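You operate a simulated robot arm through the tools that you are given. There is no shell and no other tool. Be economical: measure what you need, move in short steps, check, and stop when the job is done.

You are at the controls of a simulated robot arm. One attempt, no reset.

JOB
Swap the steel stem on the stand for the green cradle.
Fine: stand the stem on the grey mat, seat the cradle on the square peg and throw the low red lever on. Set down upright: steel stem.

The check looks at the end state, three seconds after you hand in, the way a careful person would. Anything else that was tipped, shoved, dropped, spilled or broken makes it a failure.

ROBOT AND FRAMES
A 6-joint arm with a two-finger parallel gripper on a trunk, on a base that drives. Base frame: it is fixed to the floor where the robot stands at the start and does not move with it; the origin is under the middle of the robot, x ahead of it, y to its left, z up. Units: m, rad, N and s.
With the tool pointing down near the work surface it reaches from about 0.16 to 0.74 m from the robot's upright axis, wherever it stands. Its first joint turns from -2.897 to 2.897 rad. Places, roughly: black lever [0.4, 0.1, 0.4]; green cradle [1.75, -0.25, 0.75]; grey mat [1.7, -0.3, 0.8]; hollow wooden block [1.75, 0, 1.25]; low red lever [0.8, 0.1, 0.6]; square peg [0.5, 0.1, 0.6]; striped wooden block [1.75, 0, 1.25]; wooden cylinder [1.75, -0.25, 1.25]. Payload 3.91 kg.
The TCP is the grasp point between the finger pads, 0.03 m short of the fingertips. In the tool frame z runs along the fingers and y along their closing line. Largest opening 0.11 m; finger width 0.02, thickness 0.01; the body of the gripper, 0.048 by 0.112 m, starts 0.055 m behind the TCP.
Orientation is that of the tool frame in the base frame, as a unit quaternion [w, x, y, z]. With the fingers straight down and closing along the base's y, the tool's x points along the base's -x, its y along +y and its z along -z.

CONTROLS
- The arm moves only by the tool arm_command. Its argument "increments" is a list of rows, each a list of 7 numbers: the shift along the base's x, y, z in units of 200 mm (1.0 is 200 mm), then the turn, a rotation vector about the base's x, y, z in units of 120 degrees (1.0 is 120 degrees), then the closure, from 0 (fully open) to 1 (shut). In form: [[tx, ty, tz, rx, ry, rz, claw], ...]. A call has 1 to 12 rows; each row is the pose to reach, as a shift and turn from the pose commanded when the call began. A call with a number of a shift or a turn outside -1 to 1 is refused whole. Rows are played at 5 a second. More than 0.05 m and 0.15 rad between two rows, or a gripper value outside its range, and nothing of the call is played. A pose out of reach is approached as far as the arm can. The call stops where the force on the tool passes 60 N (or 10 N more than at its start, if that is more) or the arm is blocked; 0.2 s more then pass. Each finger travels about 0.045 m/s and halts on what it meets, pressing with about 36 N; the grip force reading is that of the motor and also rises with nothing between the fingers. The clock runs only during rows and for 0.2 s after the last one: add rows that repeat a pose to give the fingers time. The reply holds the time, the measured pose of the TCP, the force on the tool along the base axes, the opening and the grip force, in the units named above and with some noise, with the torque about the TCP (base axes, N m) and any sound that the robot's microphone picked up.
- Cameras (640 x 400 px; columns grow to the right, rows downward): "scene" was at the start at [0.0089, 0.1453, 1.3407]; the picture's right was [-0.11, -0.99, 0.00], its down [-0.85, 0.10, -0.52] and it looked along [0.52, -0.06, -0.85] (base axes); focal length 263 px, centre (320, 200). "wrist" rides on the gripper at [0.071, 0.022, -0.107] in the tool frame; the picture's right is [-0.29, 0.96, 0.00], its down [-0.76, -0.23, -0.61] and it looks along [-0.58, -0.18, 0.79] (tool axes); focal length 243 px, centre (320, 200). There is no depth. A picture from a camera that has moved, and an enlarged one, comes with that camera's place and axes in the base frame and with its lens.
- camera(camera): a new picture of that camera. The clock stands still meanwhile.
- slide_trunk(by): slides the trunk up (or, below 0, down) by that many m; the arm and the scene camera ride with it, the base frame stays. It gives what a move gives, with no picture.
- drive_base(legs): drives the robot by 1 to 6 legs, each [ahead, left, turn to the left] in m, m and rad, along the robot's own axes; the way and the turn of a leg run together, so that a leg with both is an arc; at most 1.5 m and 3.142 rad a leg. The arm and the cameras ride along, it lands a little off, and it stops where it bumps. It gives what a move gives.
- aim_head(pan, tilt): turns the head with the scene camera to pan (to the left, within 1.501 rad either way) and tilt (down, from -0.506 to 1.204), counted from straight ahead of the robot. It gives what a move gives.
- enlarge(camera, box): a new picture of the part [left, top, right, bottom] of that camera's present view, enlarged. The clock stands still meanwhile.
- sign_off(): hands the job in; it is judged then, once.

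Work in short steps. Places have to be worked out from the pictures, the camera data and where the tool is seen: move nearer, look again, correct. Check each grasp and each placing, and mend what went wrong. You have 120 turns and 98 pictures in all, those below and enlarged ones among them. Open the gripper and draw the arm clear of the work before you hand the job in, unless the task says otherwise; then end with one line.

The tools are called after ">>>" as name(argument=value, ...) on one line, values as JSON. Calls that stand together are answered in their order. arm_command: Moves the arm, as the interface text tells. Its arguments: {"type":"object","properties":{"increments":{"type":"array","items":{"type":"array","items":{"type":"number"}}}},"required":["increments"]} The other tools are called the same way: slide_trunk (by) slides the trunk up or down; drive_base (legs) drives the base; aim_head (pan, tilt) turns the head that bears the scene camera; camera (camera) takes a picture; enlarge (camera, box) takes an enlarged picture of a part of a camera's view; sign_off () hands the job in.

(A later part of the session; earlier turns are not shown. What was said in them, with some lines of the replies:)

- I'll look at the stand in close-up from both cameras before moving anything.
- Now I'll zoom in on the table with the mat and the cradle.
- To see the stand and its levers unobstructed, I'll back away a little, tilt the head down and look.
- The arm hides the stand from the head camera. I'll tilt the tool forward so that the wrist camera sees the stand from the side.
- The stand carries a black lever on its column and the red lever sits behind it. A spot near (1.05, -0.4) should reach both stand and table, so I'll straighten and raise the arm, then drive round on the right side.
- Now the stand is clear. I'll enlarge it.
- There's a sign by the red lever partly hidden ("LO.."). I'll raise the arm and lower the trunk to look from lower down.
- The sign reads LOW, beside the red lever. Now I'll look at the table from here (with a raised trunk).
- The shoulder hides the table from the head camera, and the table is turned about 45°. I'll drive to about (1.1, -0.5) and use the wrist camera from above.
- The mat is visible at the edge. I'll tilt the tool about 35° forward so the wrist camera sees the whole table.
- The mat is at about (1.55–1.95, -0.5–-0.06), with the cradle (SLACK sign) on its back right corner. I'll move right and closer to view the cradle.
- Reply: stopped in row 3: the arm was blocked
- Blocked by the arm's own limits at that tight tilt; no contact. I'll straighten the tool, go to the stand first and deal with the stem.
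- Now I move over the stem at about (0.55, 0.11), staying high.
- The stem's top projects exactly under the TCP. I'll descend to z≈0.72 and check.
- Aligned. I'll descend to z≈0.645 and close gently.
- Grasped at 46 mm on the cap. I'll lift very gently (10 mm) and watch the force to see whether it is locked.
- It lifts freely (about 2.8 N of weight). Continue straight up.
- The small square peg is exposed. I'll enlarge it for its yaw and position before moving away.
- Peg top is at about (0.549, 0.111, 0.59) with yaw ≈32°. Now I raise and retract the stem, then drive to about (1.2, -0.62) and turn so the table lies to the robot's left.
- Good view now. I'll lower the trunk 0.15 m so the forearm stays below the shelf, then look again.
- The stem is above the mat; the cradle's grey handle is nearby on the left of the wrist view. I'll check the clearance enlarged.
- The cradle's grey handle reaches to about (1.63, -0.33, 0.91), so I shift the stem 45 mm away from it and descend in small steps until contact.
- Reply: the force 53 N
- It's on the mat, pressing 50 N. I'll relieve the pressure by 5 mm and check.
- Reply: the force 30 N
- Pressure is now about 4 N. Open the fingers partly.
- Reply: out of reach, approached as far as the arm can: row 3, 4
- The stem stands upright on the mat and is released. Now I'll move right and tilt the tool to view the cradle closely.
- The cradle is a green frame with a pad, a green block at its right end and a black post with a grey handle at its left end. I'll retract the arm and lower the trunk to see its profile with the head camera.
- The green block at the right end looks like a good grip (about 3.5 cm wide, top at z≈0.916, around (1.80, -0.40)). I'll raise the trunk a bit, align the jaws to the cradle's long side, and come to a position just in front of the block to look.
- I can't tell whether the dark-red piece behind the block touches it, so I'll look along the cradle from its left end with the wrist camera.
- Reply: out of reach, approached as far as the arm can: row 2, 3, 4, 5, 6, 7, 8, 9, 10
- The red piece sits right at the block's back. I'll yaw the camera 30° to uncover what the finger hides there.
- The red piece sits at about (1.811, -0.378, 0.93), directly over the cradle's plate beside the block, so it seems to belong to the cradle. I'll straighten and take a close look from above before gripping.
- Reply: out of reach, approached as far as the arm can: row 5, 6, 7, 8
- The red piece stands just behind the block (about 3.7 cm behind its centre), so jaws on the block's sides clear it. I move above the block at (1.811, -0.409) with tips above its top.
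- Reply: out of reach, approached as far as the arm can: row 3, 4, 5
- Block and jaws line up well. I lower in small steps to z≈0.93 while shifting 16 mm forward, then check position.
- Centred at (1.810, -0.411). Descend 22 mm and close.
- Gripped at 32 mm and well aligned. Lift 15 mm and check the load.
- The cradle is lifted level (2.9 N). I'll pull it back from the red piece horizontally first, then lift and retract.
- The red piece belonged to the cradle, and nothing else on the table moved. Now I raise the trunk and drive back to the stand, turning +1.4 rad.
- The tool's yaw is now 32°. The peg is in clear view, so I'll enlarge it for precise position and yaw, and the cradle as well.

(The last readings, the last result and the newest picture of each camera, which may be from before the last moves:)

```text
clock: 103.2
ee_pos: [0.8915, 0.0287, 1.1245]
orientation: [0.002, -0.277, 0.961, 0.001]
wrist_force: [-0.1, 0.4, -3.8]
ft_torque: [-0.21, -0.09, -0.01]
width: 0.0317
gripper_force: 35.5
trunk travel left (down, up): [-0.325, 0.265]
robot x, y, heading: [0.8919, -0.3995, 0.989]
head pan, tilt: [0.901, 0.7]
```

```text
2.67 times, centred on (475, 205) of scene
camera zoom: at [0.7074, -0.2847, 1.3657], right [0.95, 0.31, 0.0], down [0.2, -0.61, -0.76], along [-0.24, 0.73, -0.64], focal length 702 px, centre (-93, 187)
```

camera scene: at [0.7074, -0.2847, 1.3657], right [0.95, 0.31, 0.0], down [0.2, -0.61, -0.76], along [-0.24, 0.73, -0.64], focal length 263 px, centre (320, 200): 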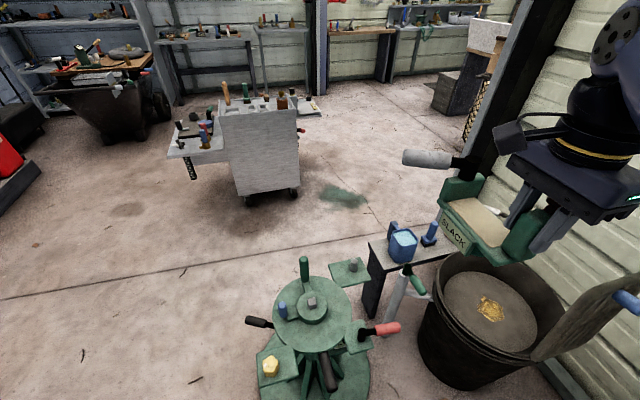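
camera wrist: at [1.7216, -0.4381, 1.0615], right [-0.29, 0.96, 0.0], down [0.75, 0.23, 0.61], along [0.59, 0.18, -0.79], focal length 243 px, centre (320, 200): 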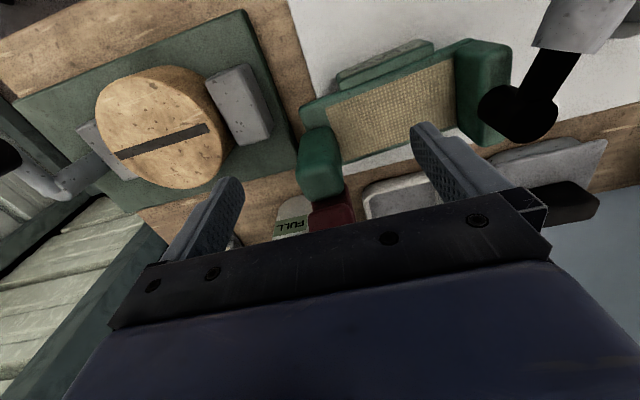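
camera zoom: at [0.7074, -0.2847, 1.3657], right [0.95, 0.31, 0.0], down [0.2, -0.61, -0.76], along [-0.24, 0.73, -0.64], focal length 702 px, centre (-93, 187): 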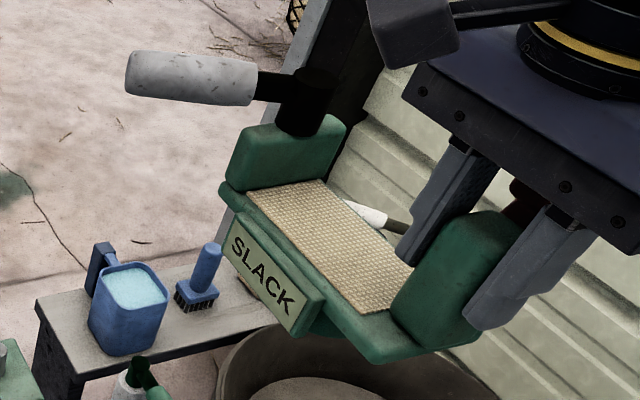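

Peg at about (0.549, 0.112), yaw ≈33°, matching the cradle's. I move the cradle above the peg (socket guess 66 mm from the TCP along the plate), still high.

>>> arm_command(increments=[[-0.2, 0.02, -0.1, 0, 0, 0, 1], [-0.4, 0.04, -0.2, 0, 0, 0, 1], [-0.6, 0.06, -0.3, 0, 0, 0, 1], [-0.8, 0.08, -0.4, 0, 0, 0, 1], [-0.99, 0.1, -0.5, 0, 0, 0, 1], [-0.99, 0.1, -0.6, 0, 0, 0, 1]])

>>> arm_command(increments=[[-0.2, 0.01, -0.2, 0, 0, 0, 1], [-0.4, 0.03, -0.4, 0, 0, 0, 1], [-0.55, 0.034, -0.6, 0, 0, 0, 1], [-0.55, 0.034, -0.8, 0, 0, 0, 1], [-0.55, 0.034, -0.92, 0, 0, 0, 1], [-0.55, 0.034, -0.92, 0, 0, 0, 1]])

>>> camera(camera="scene")

>>> camera(camera="wrist")

```text
clock: 104.6
ee_pos: [0.6929, 0.0488, 1.003]
orientation: [0.001, -0.278, 0.961, 0.0]
wrist_force: [1.3, -1.1, -3.7]
ft_torque: [-0.27, -0.12, 0.0]
width: 0.0321
gripper_force: 35.8
trunk travel left (down, up): [-0.325, 0.265]
robot x, y, heading: [0.8964, -0.3991, 0.985]
head pan, tilt: [0.901, 0.7]
```

```text
refused: row 1 steps farther than a row can; nothing moved
```

```text
29 pictures are left
camera scene: at [0.7071, -0.2846, 1.3657], right [0.95, 0.31, 0.0], down [0.2, -0.61, -0.76], along [-0.24, 0.73, -0.64], focal length 263 px, centre (320, 200)
```

scene: 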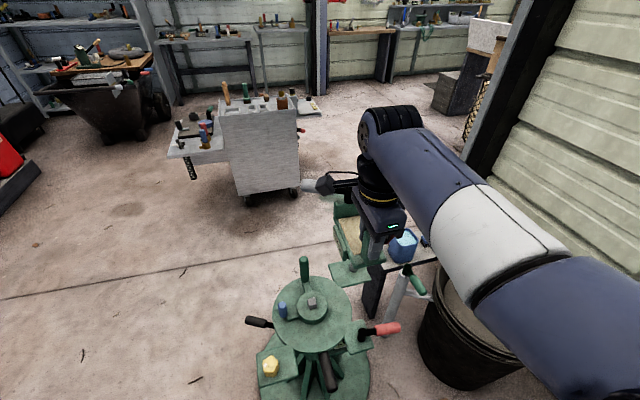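

```text
28 pictures are left
camera wrist: at [0.6204, 0.0298, 1.1095], right [-0.26, 0.96, 0.0], down [0.77, 0.21, 0.61], along [0.59, 0.16, -0.79], focal length 243 px, centre (320, 200)
```

wrist: 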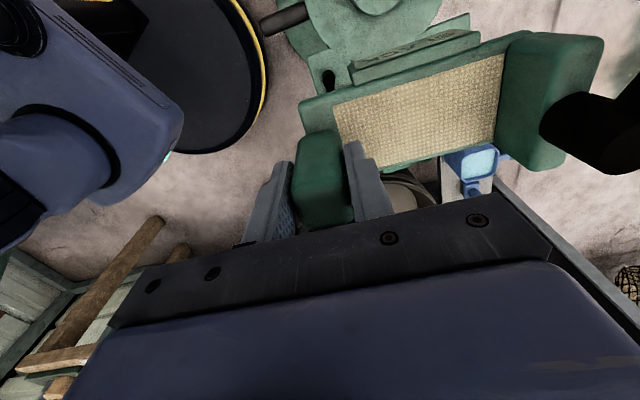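

The wrist view puts the pad centre 68 mm from the TCP along the plate and about 4 mm forward. Target TCP is (0.582, 0.052); I go there at z≈0.80.

>>> arm_command(increments=[[-0.15, 0.005, -0.15, 0, 0, 0, 1], [-0.3, 0.01, -0.3, 0, 0, 0, 1], [-0.45, 0.016, -0.45, 0, 0, 0, 1], [-0.555, 0.016, -0.62, 0, 0, 0, 1], [-0.555, 0.016, -0.8, 0, 0, 0, 1], [-0.555, 0.016, -0.96, 0, 0, 0, 1], [-0.555, 0.016, -0.96, 0, 0, 0, 1]])

>>> enlarge(camera="scene", box=[230, 200, 410, 360])

>>> camera(camera="wrist")

```text
clock: 106.2
ee_pos: [0.5806, 0.0519, 0.8106]
orientation: [0.001, -0.277, 0.961, 0.0]
wrist_force: [-0.4, 0.6, -3.6]
ft_torque: [-0.24, -0.13, 0.01]
width: 0.0318
gripper_force: 36.0
trunk travel left (down, up): [-0.325, 0.265]
robot x, y, heading: [0.8929, -0.3992, 0.987]
head pan, tilt: [0.901, 0.7]
```

```text
2.50 times, centred on (320, 280) of scene
camera zoom: at [0.7071, -0.2846, 1.3657], right [0.95, 0.31, 0.0], down [0.2, -0.61, -0.76], along [-0.24, 0.73, -0.64], focal length 658 px, centre (320, 0)
```

zoom: 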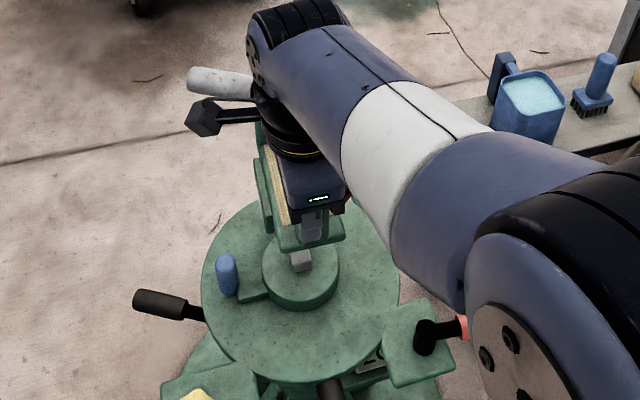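

```text
26 pictures are left
camera wrist: at [0.5079, 0.0322, 0.9171], right [-0.26, 0.96, 0.0], down [0.77, 0.21, 0.61], along [0.59, 0.16, -0.79], focal length 243 px, centre (320, 200)
```

wrist: 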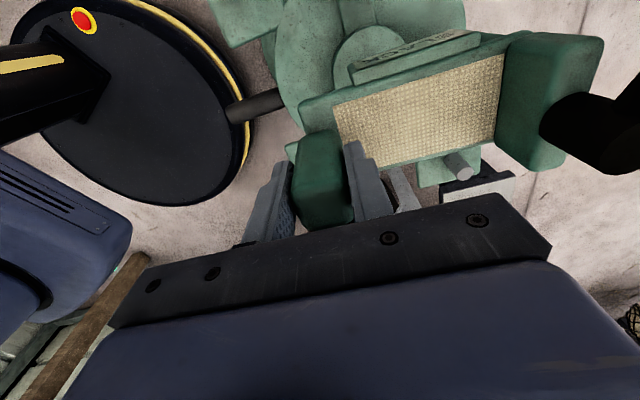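

Clearances to the blue and green posts look fine. Lower to z≈0.715, just above the peg, and look.

>>> arm_command(increments=[[0, 0, -0.15, 0, 0, 0, 1], [0, 0, -0.3, 0, 0, 0, 1], [0, 0, -0.4, 0, 0, 0, 1], [0, 0, -0.475, 0, 0, 0, 1], [0, 0, -0.475, 0, 0, 0, 1]])

>>> enlarge(camera="scene", box=[270, 250, 370, 340])

```text
clock: 107.4
ee_pos: [0.5822, 0.0519, 0.7162]
orientation: [0.001, -0.277, 0.961, 0.0]
wrist_force: [-0.2, -1.2, -3.0]
ft_torque: [-0.26, -0.14, 0.0]
width: 0.0318
gripper_force: 36.1
trunk travel left (down, up): [-0.325, 0.265]
robot x, y, heading: [0.8965, -0.4037, 0.991]
head pan, tilt: [0.901, 0.7]
```

```text
4.44 times, centred on (320, 295) of scene
camera zoom: at [0.7071, -0.2846, 1.3657], right [0.95, 0.31, 0.0], down [0.2, -0.61, -0.76], along [-0.24, 0.73, -0.64], focal length 1171 px, centre (320, -222)
```

zoom: 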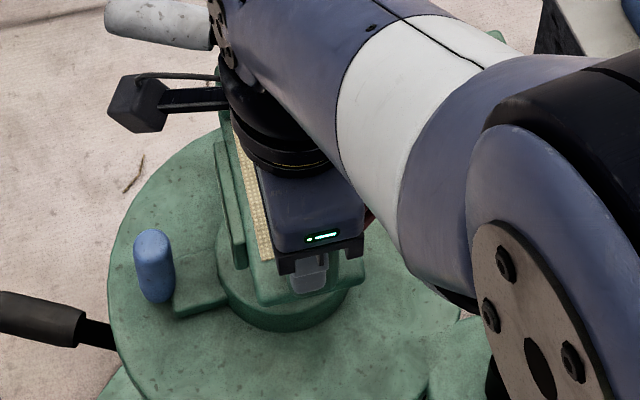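

The peg is now hidden beneath. I descend in small steps while feeling for contact.

>>> arm_command(increments=[[0, 0, -0.03, 0, 0, 0, 1], [0, 0, -0.06, 0, 0, 0, 1], [0, 0, -0.085, 0, 0, 0, 1], [0, 0, -0.11, 0, 0, 0, 1], [0, 0, -0.11, 0, 0, 0, 1]])

```text
clock: 108.6
ee_pos: [0.5823, 0.0511, 0.6936]
orientation: [0.001, -0.277, 0.961, 0.0]
wrist_force: [-0.4, -0.7, -3.7]
ft_torque: [-0.2, -0.14, 0.01]
width: 0.0318
gripper_force: 35.8
trunk travel left (down, up): [-0.325, 0.265]
robot x, y, heading: [0.8935, -0.4005, 0.99]
head pan, tilt: [0.901, 0.7]
```

No contact yet at 0.694. Continue down in 3 mm steps.

>>> arm_command(increments=[[0, 0, -0.015, 0, 0, 0, 1], [0, 0, -0.03, 0, 0, 0, 1], [0, 0, -0.03, 0, 0, 0, 1]])

```text
clock: 109.4
ee_pos: [0.5822, 0.0522, 0.6897]
orientation: [0.0, -0.278, 0.961, 0.001]
wrist_force: [-3.6, -2.4, 1.9]
ft_torque: [-0.03, 0.54, 0.35]
width: 0.0317
gripper_force: 35.6
trunk travel left (down, up): [-0.325, 0.265]
robot x, y, heading: [0.8927, -0.4018, 0.985]
head pan, tilt: [0.901, 0.7]
```

Light contact with a sideways push toward -n (about 4 N) at the peg. I yield 2 mm that way and press on slightly.

>>> arm_command(increments=[[-0.0085, -0.0055, 0.005, 0, 0, 0, 1], [-0.0085, -0.0055, 0, 0, 0, 0, 1], [-0.0085, -0.0055, -0.01, 0, 0, 0, 1], [-0.0085, -0.0055, -0.01, 0, 0, 0, 1]])

```text
clock: 110.4
ee_pos: [0.5799, 0.0522, 0.6848]
orientation: [0.001, -0.277, 0.961, 0.001]
wrist_force: [-3.4, 7.1, -5.3]
ft_torque: [0.36, 0.2, 0.0]
width: 0.0319
gripper_force: 35.7
trunk travel left (down, up): [-0.325, 0.265]
robot x, y, heading: [0.8945, -0.3975, 0.993]
head pan, tilt: [0.901, 0.7]
```

It dropped 5 mm further, so the socket is engaging; now the push is along -e. I yield 2 mm that way and continue down.

>>> arm_command(increments=[[-0.005, 0.008, 0, 0, 0, 0, 1], [-0.005, 0.008, -0.015, 0, 0, 0, 1], [-0.005, 0.008, -0.025, 0, 0, 0, 1], [-0.005, 0.008, -0.025, 0, 0, 0, 1]])

```text
clock: 111.4
ee_pos: [0.5803, 0.0518, 0.6794]
orientation: [0.002, -0.277, 0.961, 0.0]
wrist_force: [0.0, -0.3, -4.5]
ft_torque: [-0.21, -0.15, 0.03]
width: 0.0316
gripper_force: 36.1
trunk travel left (down, up): [-0.325, 0.265]
robot x, y, heading: [0.893, -0.4023, 0.995]
head pan, tilt: [0.901, 0.7]
```

Lateral forces vanished and it's nearly at the expected seat (0.677). Lower the last few millimetres.

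>>> arm_command(increments=[[0, 0, -0.01, 0, 0, 0, 1], [0, 0, -0.018, 0, 0, 0, 1], [0, 0, -0.018, 0, 0, 0, 1]])

```text
clock: 112.2
ee_pos: [0.5788, 0.0524, 0.6784]
orientation: [0.001, -0.277, 0.961, 0.0]
wrist_force: [0.1, 0.5, -3.3]
ft_torque: [-0.23, -0.13, -0.02]
width: 0.0317
gripper_force: 35.9
trunk travel left (down, up): [-0.325, 0.265]
robot x, y, heading: [0.8937, -0.3984, 0.986]
head pan, tilt: [0.901, 0.7]
```

>>> arm_command(increments=[[0, 0, -0.01, 0, 0, 0, 1], [0, 0, -0.02, 0, 0, 0, 1], [0, 0, -0.02, 0, 0, 0, 1]])

```text
clock: 113.0
ee_pos: [0.5803, 0.0529, 0.6732]
orientation: [0.001, -0.278, 0.961, 0.0]
wrist_force: [0.0, 0.0, -4.1]
ft_torque: [-0.22, -0.11, 0.01]
width: 0.0318
gripper_force: 35.8
trunk travel left (down, up): [-0.325, 0.265]
robot x, y, heading: [0.8955, -0.4008, 0.989]
head pan, tilt: [0.901, 0.7]
```

Still hanging free at 0.673; continue until contact.

>>> arm_command(increments=[[0, 0, -0.01, 0, 0, 0, 1], [0, 0, -0.02, 0, 0, 0, 1], [0, 0, -0.03, 0, 0, 0, 1], [0, 0, -0.03, 0, 0, 0, 1]])

```text
clock: 114.0
ee_pos: [0.5793, 0.0522, 0.6706]
orientation: [-0.001, -0.277, 0.961, 0.002]
wrist_force: [2.6, -7.2, 30.3]
ft_torque: [0.09, 0.13, -0.01]
width: 0.0318
gripper_force: 36.0
trunk travel left (down, up): [-0.325, 0.265]
robot x, y, heading: [0.8931, -0.402, 0.993]
head pan, tilt: [0.901, 0.7]
```

Firm contact at 0.6706 — it is seated. I relieve the pressure and then open the fingers partially.

>>> arm_command(increments=[[0, 0, 0.01, 0, 0, 0, 1], [0, 0, 0.013, 0, 0, 0, 1], [0, 0, 0.013, 0, 0, 0, 1]])

>>> arm_command(increments=[[0, 0, 0, 0, 0, 0, 0.68], [0, 0, 0, 0, 0, 0, 0.6], [0, 0, 0, 0, 0, 0, 0.55], [0, 0, 0, 0, 0, 0, 0.55]])

>>> enlarge(camera="wrist", box=[200, 0, 560, 230])

```text
clock: 114.8
ee_pos: [0.5798, 0.0534, 0.6704]
orientation: [0.001, -0.278, 0.961, 0.0]
wrist_force: [-2.5, 1.3, 10.5]
ft_torque: [0.21, 0.57, 0.1]
width: 0.0319
gripper_force: 35.9
trunk travel left (down, up): [-0.325, 0.265]
robot x, y, heading: [0.8941, -0.4006, 0.986]
head pan, tilt: [0.901, 0.7]
```

```text
clock: 115.8
ee_pos: [0.5799, 0.0531, 0.6699]
orientation: [0.001, -0.277, 0.961, 0.0]
wrist_force: [0.8, 0.0, -0.7]
ft_torque: [-0.01, -0.01, -0.02]
width: 0.0494
gripper_force: 0.1
trunk travel left (down, up): [-0.325, 0.265]
robot x, y, heading: [0.894, -0.4018, 0.993]
head pan, tilt: [0.901, 0.7]
```

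```text
1.74 times, centred on (380, 115) of wrist
camera zoom: at [0.5078, 0.0334, 0.7771], right [-0.26, 0.96, 0.0], down [0.76, 0.21, 0.61], along [0.59, 0.16, -0.79], focal length 422 px, centre (216, 348)
```

zoom: 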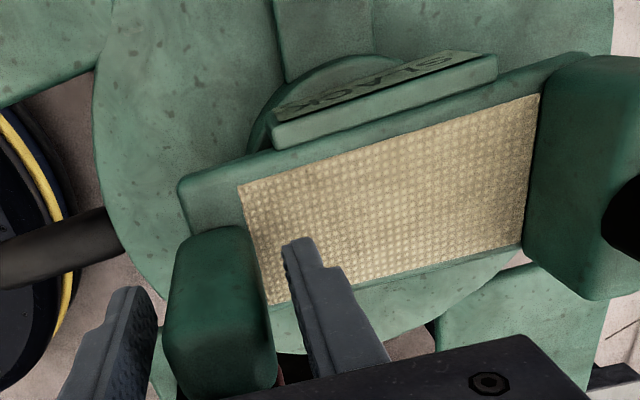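

Released and the cradle stays put. Withdraw straight up and inspect.

>>> arm_command(increments=[[0, 0, 0.1, 0, 0, 0, 0.5], [0, 0, 0.25, 0, 0, 0, 0.5], [0, 0, 0.5, 0, 0, 0, 0.5], [0, 0, 0.75, 0, 0, 0, 0.5], [0, 0, 0.95, 0, 0, 0, 0.5], [0.2, -0.1, 0.95, 0, 0, 0, 0.5], [0.4, -0.2, 0.95, 0, 0, 0, 0.5], [0.6, -0.3, 0.95, 0, 0, 0, 0.5], [0.8, -0.35, 0.95, 0, 0, 0, 0.5], [1.0, -0.35, 1.0, 0, 0, 0, 0.5]])

>>> aim_head(pan=0.85, tilt=0.9)

>>> camera(camera="scene")

```text
clock: 118.0
ee_pos: [0.7795, -0.0179, 0.8691]
orientation: [0.0, -0.277, 0.961, 0.0]
wrist_force: [-0.9, -0.3, 0.8]
ft_torque: [0.02, -0.01, -0.02]
width: 0.0549
gripper_force: 0.0
trunk travel left (down, up): [-0.325, 0.265]
robot x, y, heading: [0.8943, -0.4013, 0.986]
head pan, tilt: [0.901, 0.7]
```

```text
clock: 118.7
ee_pos: [0.7797, -0.0185, 0.8687]
orientation: [0.001, -0.277, 0.961, 0.0]
wrist_force: [0.3, 0.5, -0.1]
ft_torque: [-0.02, -0.02, 0.03]
width: 0.0552
gripper_force: 0.0
trunk travel left (down, up): [-0.325, 0.265]
robot x, y, heading: [0.894, -0.4026, 0.988]
head pan, tilt: [0.85, 0.901]
```

```text
23 pictures are left
camera scene: at [0.714, -0.2928, 1.3496], right [0.96, 0.27, 0.0], down [0.21, -0.76, -0.62], along [-0.16, 0.6, -0.78], focal length 263 px, centre (320, 200)
```

scene: 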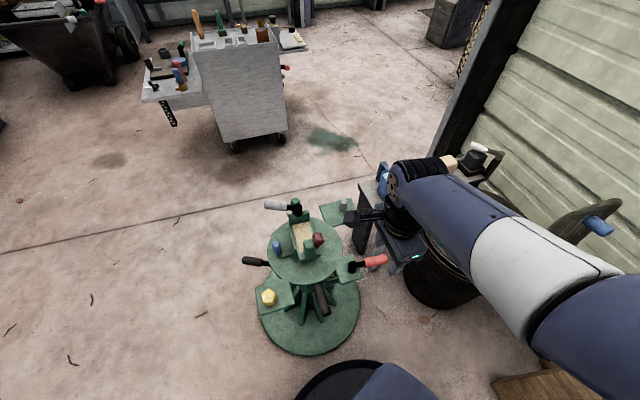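

>>> enlarge(camera="scene", box=[240, 190, 400, 320])

```text
3.08 times, centred on (320, 255) of scene
camera zoom: at [0.714, -0.2928, 1.3496], right [0.96, 0.27, 0.0], down [0.21, -0.76, -0.62], along [-0.16, 0.6, -0.78], focal length 810 px, centre (320, 31)
```

zoom: 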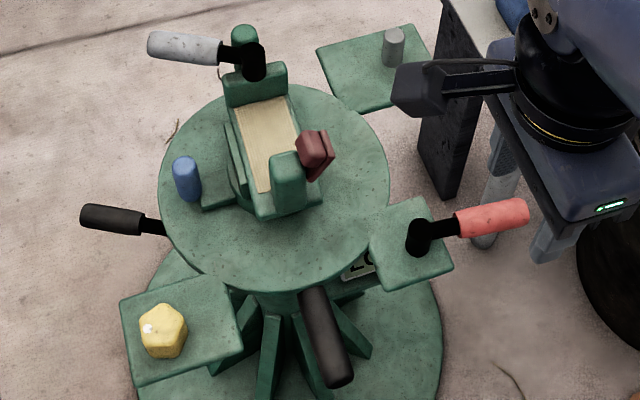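

The cradle is seated. Now a close look at the red lever with the wrist camera.

>>> camera(camera="wrist")

```text
21 pictures are left
camera wrist: at [0.7078, -0.0371, 0.9751], right [-0.26, 0.96, 0.0], down [0.77, 0.21, 0.61], along [0.59, 0.16, -0.79], focal length 243 px, centre (320, 200)
```

wrist: 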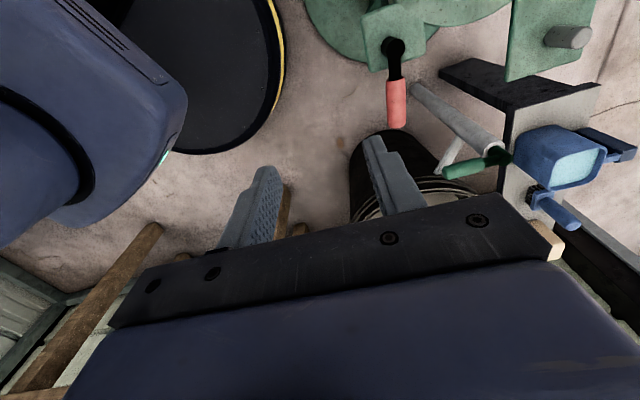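

>>> enlarge(camera="wrist", box=[330, 0, 470, 140])

```text
2.86 times, centred on (400, 70) of wrist
camera zoom: at [0.7078, -0.0371, 0.9751], right [-0.26, 0.96, 0.0], down [0.77, 0.21, 0.61], along [0.59, 0.16, -0.79], focal length 693 px, centre (91, 571)
```

zoom: 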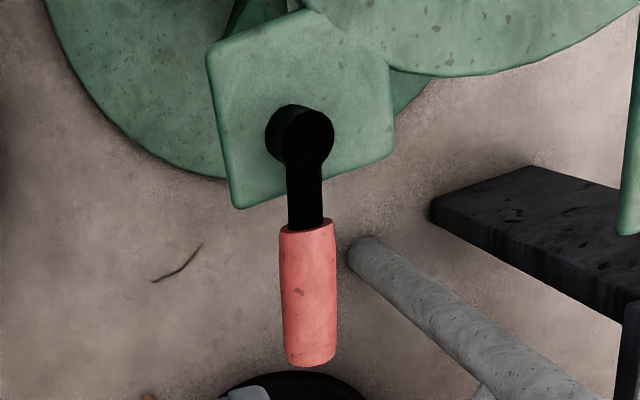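

The lever turns about a vertical pivot at (0.718, 0.068), its red handle pointing at az ≈26° with its end at (0.815, 0.116, 0.60). I go above the handle with the jaws across it.

>>> arm_command(increments=[[0.02, 0.15, -0.1, 0, 0, -0.02, 0.45], [0.04, 0.3, -0.2, 0, 0, -0.05, 0.45], [0.07, 0.45, -0.35, 0, 0, -0.05, 0.45], [0.07, 0.62, -0.5, 0, 0, -0.05, 0.45], [0.07, 0.62, -0.65, 0, 0, -0.05, 0.45], [0.07, 0.62, -0.65, 0, 0, -0.05, 0.45]])

>>> camera(camera="wrist")

```text
clock: 120.1
ee_pos: [0.7941, 0.1063, 0.7394]
orientation: [0.001, -0.227, 0.974, 0.001]
wrist_force: [-0.1, 0.3, 0.0]
ft_torque: [-0.02, -0.01, 0.0]
width: 0.0605
gripper_force: 0.1
trunk travel left (down, up): [-0.325, 0.265]
robot x, y, heading: [0.8963, -0.4023, 0.991]
head pan, tilt: [0.85, 0.901]
```

```text
19 pictures are left
camera wrist: at [0.7205, 0.0948, 0.846], right [-0.16, 0.99, 0.0], down [0.78, 0.13, 0.61], along [0.6, 0.1, -0.79], focal length 243 px, centre (320, 200)
```

wrist: 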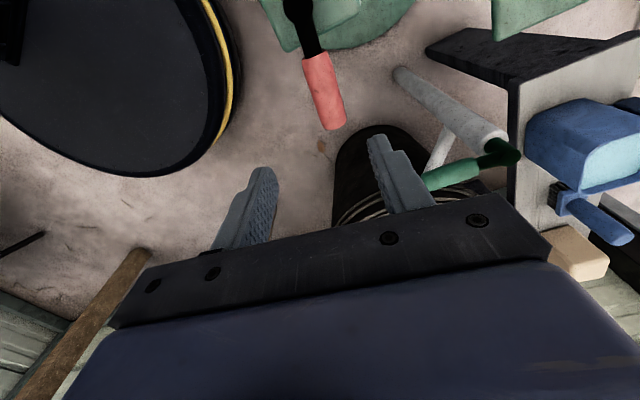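

The handle's mid is at about (0.787, 0.113). I correct by (-6, +7) mm and descend around it.

>>> arm_command(increments=[[-0.03, 0.035, -0.15, 0, 0, -0.01, 0.45], [-0.03, 0.035, -0.35, 0, 0, -0.02, 0.45], [-0.03, 0.035, -0.5, 0, 0, -0.02, 0.45], [-0.03, 0.035, -0.5, 0, 0, -0.02, 0.45]])

>>> enlarge(camera="wrist", box=[200, 0, 480, 240])

```text
clock: 121.1
ee_pos: [0.7867, 0.1124, 0.6411]
orientation: [0.001, -0.206, 0.979, 0.0]
wrist_force: [0.6, -0.6, 0.1]
ft_torque: [0.01, -0.03, 0.01]
width: 0.0605
gripper_force: 0.1
trunk travel left (down, up): [-0.325, 0.265]
robot x, y, heading: [0.8934, -0.402, 0.992]
head pan, tilt: [0.85, 0.901]
```

```text
1.67 times, centred on (340, 120) of wrist
camera zoom: at [0.7126, 0.1035, 0.7476], right [-0.12, 0.99, 0.0], down [0.79, 0.1, 0.61], along [0.6, 0.07, -0.79], focal length 404 px, centre (287, 333)
```

zoom: 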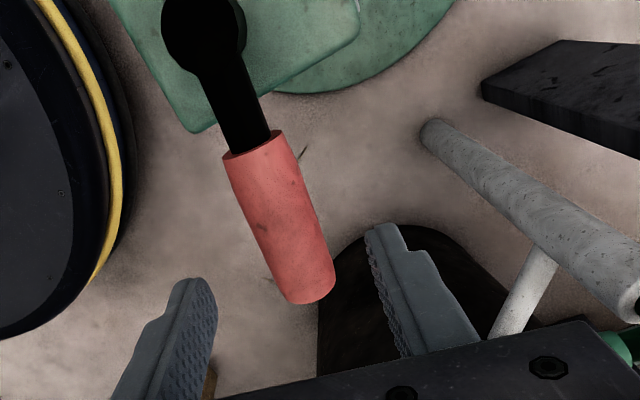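

Centred. Descend 42 mm and close on the handle.

>>> arm_command(increments=[[0, 0, -0.1, 0, 0, 0, 0.45], [0, 0, -0.21, 0, 0, 0, 0.45], [0, 0, -0.21, 0, 0, 0, 0.45], [0, 0, -0.21, 0, 0, 0, 0.7], [0, 0, -0.21, 0, 0, 0, 1], [0, 0, -0.21, 0, 0, 0, 1], [0, 0, -0.21, 0, 0, 0, 1]])

```text
clock: 122.7
ee_pos: [0.7867, 0.1127, 0.599]
orientation: [0.001, -0.207, 0.978, -0.002]
wrist_force: [4.2, -9.4, -0.5]
ft_torque: [-0.57, -0.02, 0.78]
width: 0.0306
gripper_force: 44.8
trunk travel left (down, up): [-0.325, 0.265]
robot x, y, heading: [0.8944, -0.3997, 0.991]
head pan, tilt: [0.85, 0.901]
```

Held. The reaction points toward -y (clockwise), hinting the counter-clockwise side is the stop. I try a 10° clockwise arc about the pivot (0.714, 0.078) and read the forces.

>>> arm_command(increments=[[0.0145, -0.0325, 0, 0, 0, -0.042, 1], [0.0255, -0.066, 0, 0, 0, -0.083, 1], [0.0255, -0.066, 0, 0, 0, -0.083, 1]])

```text
clock: 123.5
ee_pos: [0.7919, 0.0993, 0.5982]
orientation: [0.0, -0.121, 0.993, 0.0]
wrist_force: [3.2, -9.4, -0.8]
ft_torque: [-0.39, -0.03, 0.88]
width: 0.0305
gripper_force: 44.7
trunk travel left (down, up): [-0.325, 0.265]
robot x, y, heading: [0.8905, -0.3998, 0.986]
head pan, tilt: [0.85, 0.901]
```

It moves freely clockwise. Continue another 40° along the arc, then look.

>>> arm_command(increments=[[0.011, -0.0555, 0, 0, 0, -0.0667, 1], [0.0145, -0.1115, 0, 0, 0, -0.1333, 1], [0.01, -0.168, 0, 0, 0, -0.2, 1], [-0.0025, -0.223, 0, 0, 0, -0.2667, 1], [-0.0225, -0.276, 0, 0, 0, -0.3333, 1], [-0.0225, -0.276, 0, 0, 0, -0.3333, 1]])

>>> enlarge(camera="scene", box=[240, 190, 440, 330])

```text
clock: 124.9
ee_pos: [0.7879, 0.0433, 0.5993]
orientation: [0.001, 0.227, 0.974, 0.0]
wrist_force: [6.4, -14.1, 9.3]
ft_torque: [-0.42, 0.18, 0.79]
width: 0.0293
gripper_force: 45.1
trunk travel left (down, up): [-0.325, 0.265]
robot x, y, heading: [0.8925, -0.3977, 0.988]
head pan, tilt: [0.85, 0.901]
```

```text
2.86 times, centred on (340, 260) of scene
camera zoom: at [0.7145, -0.2942, 1.3498], right [0.96, 0.27, 0.0], down [0.21, -0.76, -0.62], along [-0.17, 0.6, -0.78], focal length 752 px, centre (263, 29)
```

zoom: 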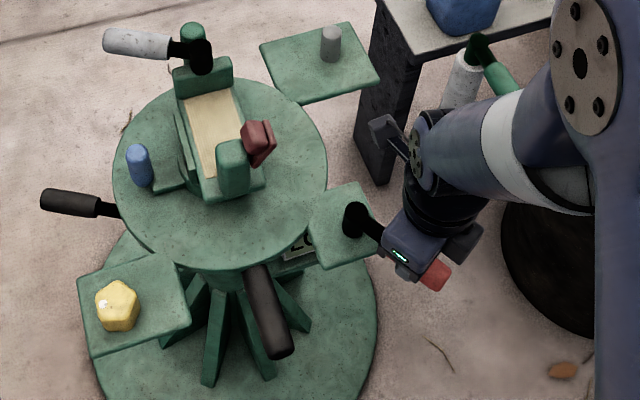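

The lever is following. Continue another 24° clockwise in steps, watching for the stop.

>>> arm_command(increments=[[-0.027, -0.0495, 0, 0, 0, -0.0667, 1], [-0.0605, -0.095, 0, 0, 0, -0.1333, 1], [-0.1, -0.1355, 0, 0, 0, -0.2, 1], [-0.1, -0.1355, 0, 0, 0, -0.2, 1]])

```text
clock: 125.5
ee_pos: [0.7845, 0.0401, 0.5979]
orientation: [-0.005, 0.328, 0.945, 0.009]
wrist_force: [10.5, 10.4, -7.2]
ft_torque: [0.34, -0.56, 1.35]
width: 0.0333
gripper_force: 44.9
trunk travel left (down, up): [-0.325, 0.265]
robot x, y, heading: [0.8958, -0.4, 0.987]
head pan, tilt: [0.85, 0.901]
stopped in row 2: the force on the tool passed its limit at 70 N (the readings are from after the stop); the commanded pose is now the measured one
```

The lever met a stop. Let me look at its position.

>>> enlarge(camera="scene", box=[300, 220, 420, 320])

>>> camera(camera="wrist")

```text
4.00 times, centred on (360, 270) of scene
camera zoom: at [0.7159, -0.2901, 1.3492], right [0.97, 0.26, 0.0], down [0.2, -0.76, -0.62], along [-0.16, 0.6, -0.78], focal length 1054 px, centre (160, -80)
```

zoom: 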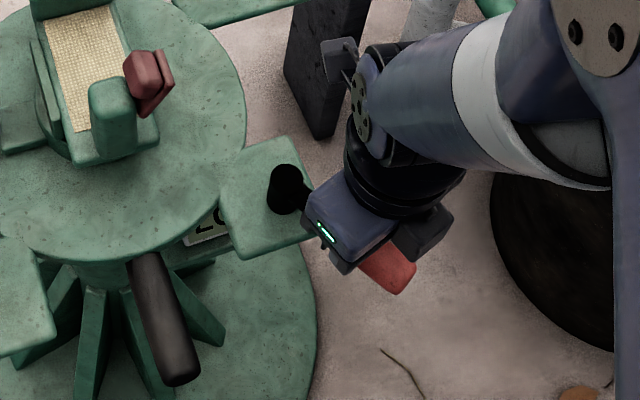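

```text
15 pictures are left
camera wrist: at [0.7417, 0.0999, 0.7061], right [0.82, 0.57, 0.01], down [0.46, -0.66, 0.59], along [0.35, -0.48, -0.8], focal length 243 px, centre (320, 200)
```

wrist: 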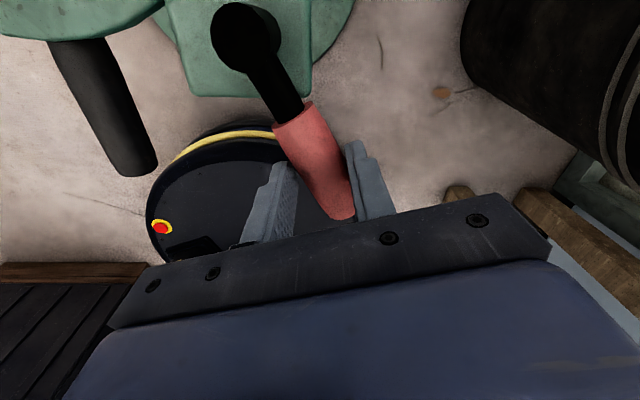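

The lever is at az ≈ -30°, having turned 55°. My arc centre was slightly off, so to be sure this is its end stop I loosen the grip, square up, and push gently tangentially with one finger.

>>> arm_command(increments=[[0, 0, 0, 0, 0, 0.035, 0.6], [0, 0, 0, 0, 0, 0.07, 0.55], [0, 0, 0, 0, 0, 0.07, 0.55], [0, 0, 0, 0, 0, 0.07, 0.55]])

>>> arm_command(increments=[[-0.012, -0.02, 0, 0, 0, 0, 0.55], [-0.025, -0.04, 0, 0, 0, 0, 0.55], [-0.037, -0.065, 0, 0, 0, 0, 0.55], [-0.037, -0.065, 0, 0, 0, 0, 0.55]])

```text
clock: 126.5
ee_pos: [0.7819, 0.0389, 0.5986]
orientation: [-0.005, 0.259, 0.966, 0.007]
wrist_force: [-0.9, 0.0, 0.7]
ft_torque: [-0.02, 0.02, -0.01]
width: 0.0496
gripper_force: 0.0
trunk travel left (down, up): [-0.325, 0.265]
robot x, y, heading: [0.8942, -0.4001, 0.991]
head pan, tilt: [0.85, 0.901]
```

```text
clock: 127.5
ee_pos: [0.7762, 0.0286, 0.5991]
orientation: [-0.006, 0.259, 0.966, 0.008]
wrist_force: [13.7, 17.3, -4.4]
ft_torque: [0.5, -0.04, 0.14]
width: 0.0605
gripper_force: 11.0
trunk travel left (down, up): [-0.325, 0.265]
robot x, y, heading: [0.8943, -0.3994, 0.985]
head pan, tilt: [0.85, 0.901]
```

The lever resists firmly (22 N, and the finger is pushed open), so this is its end stop. I center the jaws again, open and lift clear.

>>> arm_command(increments=[[0.02, 0.035, 0, 0, 0, 0, 0.5], [0.03, 0.052, 0, 0, 0, 0, 0.4], [0.03, 0.052, 0, 0, 0, 0, 0.4], [0.03, 0.052, 0.1, 0, 0, 0, 0.4], [0.03, 0.052, 0.3, 0, 0, 0, 0.4], [0.03, 0.052, 0.5, 0, 0, 0, 0.4], [0.03, 0.052, 0.7, 0, 0, 0, 0.4], [0.15, 0.0, 0.9, 0, 0, 0, 0.4], [0.3, -0.1, 1.0, 0, 0, 0, 0.2], [0.5, -0.15, 1.0, 0, 0, 0, 0]])

>>> camera(camera="scene")

>>> enlarge(camera="scene", box=[240, 190, 400, 320])

```text
clock: 129.7
ee_pos: [0.8747, -0.0061, 0.7993]
orientation: [-0.005, 0.259, 0.966, 0.006]
wrist_force: [-0.3, 0.1, 0.8]
ft_torque: [0.0, -0.02, -0.02]
width: 0.1098
gripper_force: 0.1
trunk travel left (down, up): [-0.325, 0.265]
robot x, y, heading: [0.8987, -0.3949, 0.984]
head pan, tilt: [0.85, 0.901]
```

```text
14 pictures are left
camera scene: at [0.7148, -0.2915, 1.3496], right [0.97, 0.26, 0.0], down [0.21, -0.76, -0.62], along [-0.16, 0.6, -0.78], focal length 263 px, centre (320, 200)
```

scene: 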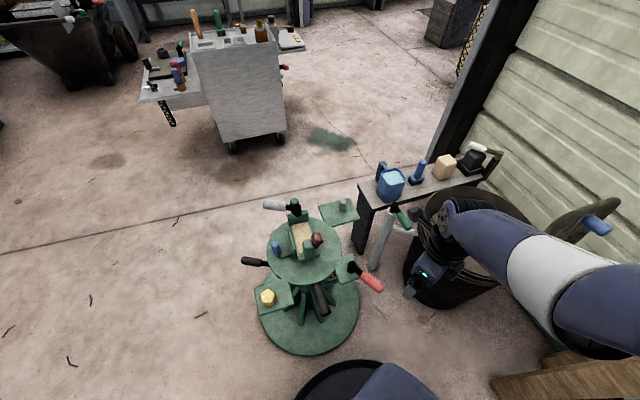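

```text
3.08 times, centred on (320, 255) of scene
camera zoom: at [0.7148, -0.2915, 1.3496], right [0.97, 0.26, 0.0], down [0.21, -0.76, -0.62], along [-0.16, 0.6, -0.78], focal length 810 px, centre (320, 31)
```

zoom: 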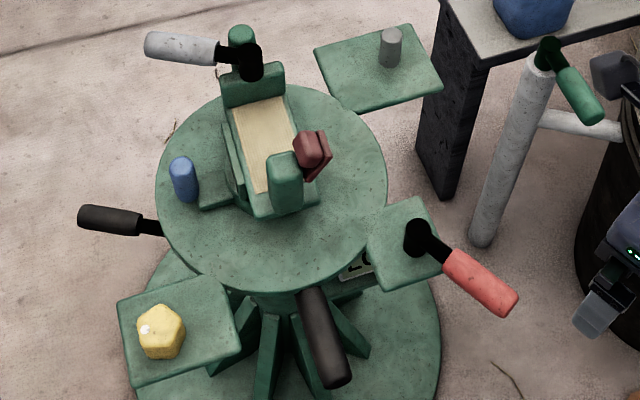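

The lever rests at its end stop, the cradle is seated level on the peg, the stem stands on the mat, and the arm is open and clear. I hand the job in.

>>> sign_off()

```text
The job is handed in.
```

I handed the job in. The steel stem is standing on the grey mat, the green cradle is seated on the square peg, and the low red lever is thrown clockwise to its end stop. The lever carries no on/off mark, so I took the end opposite its starting position as "on".
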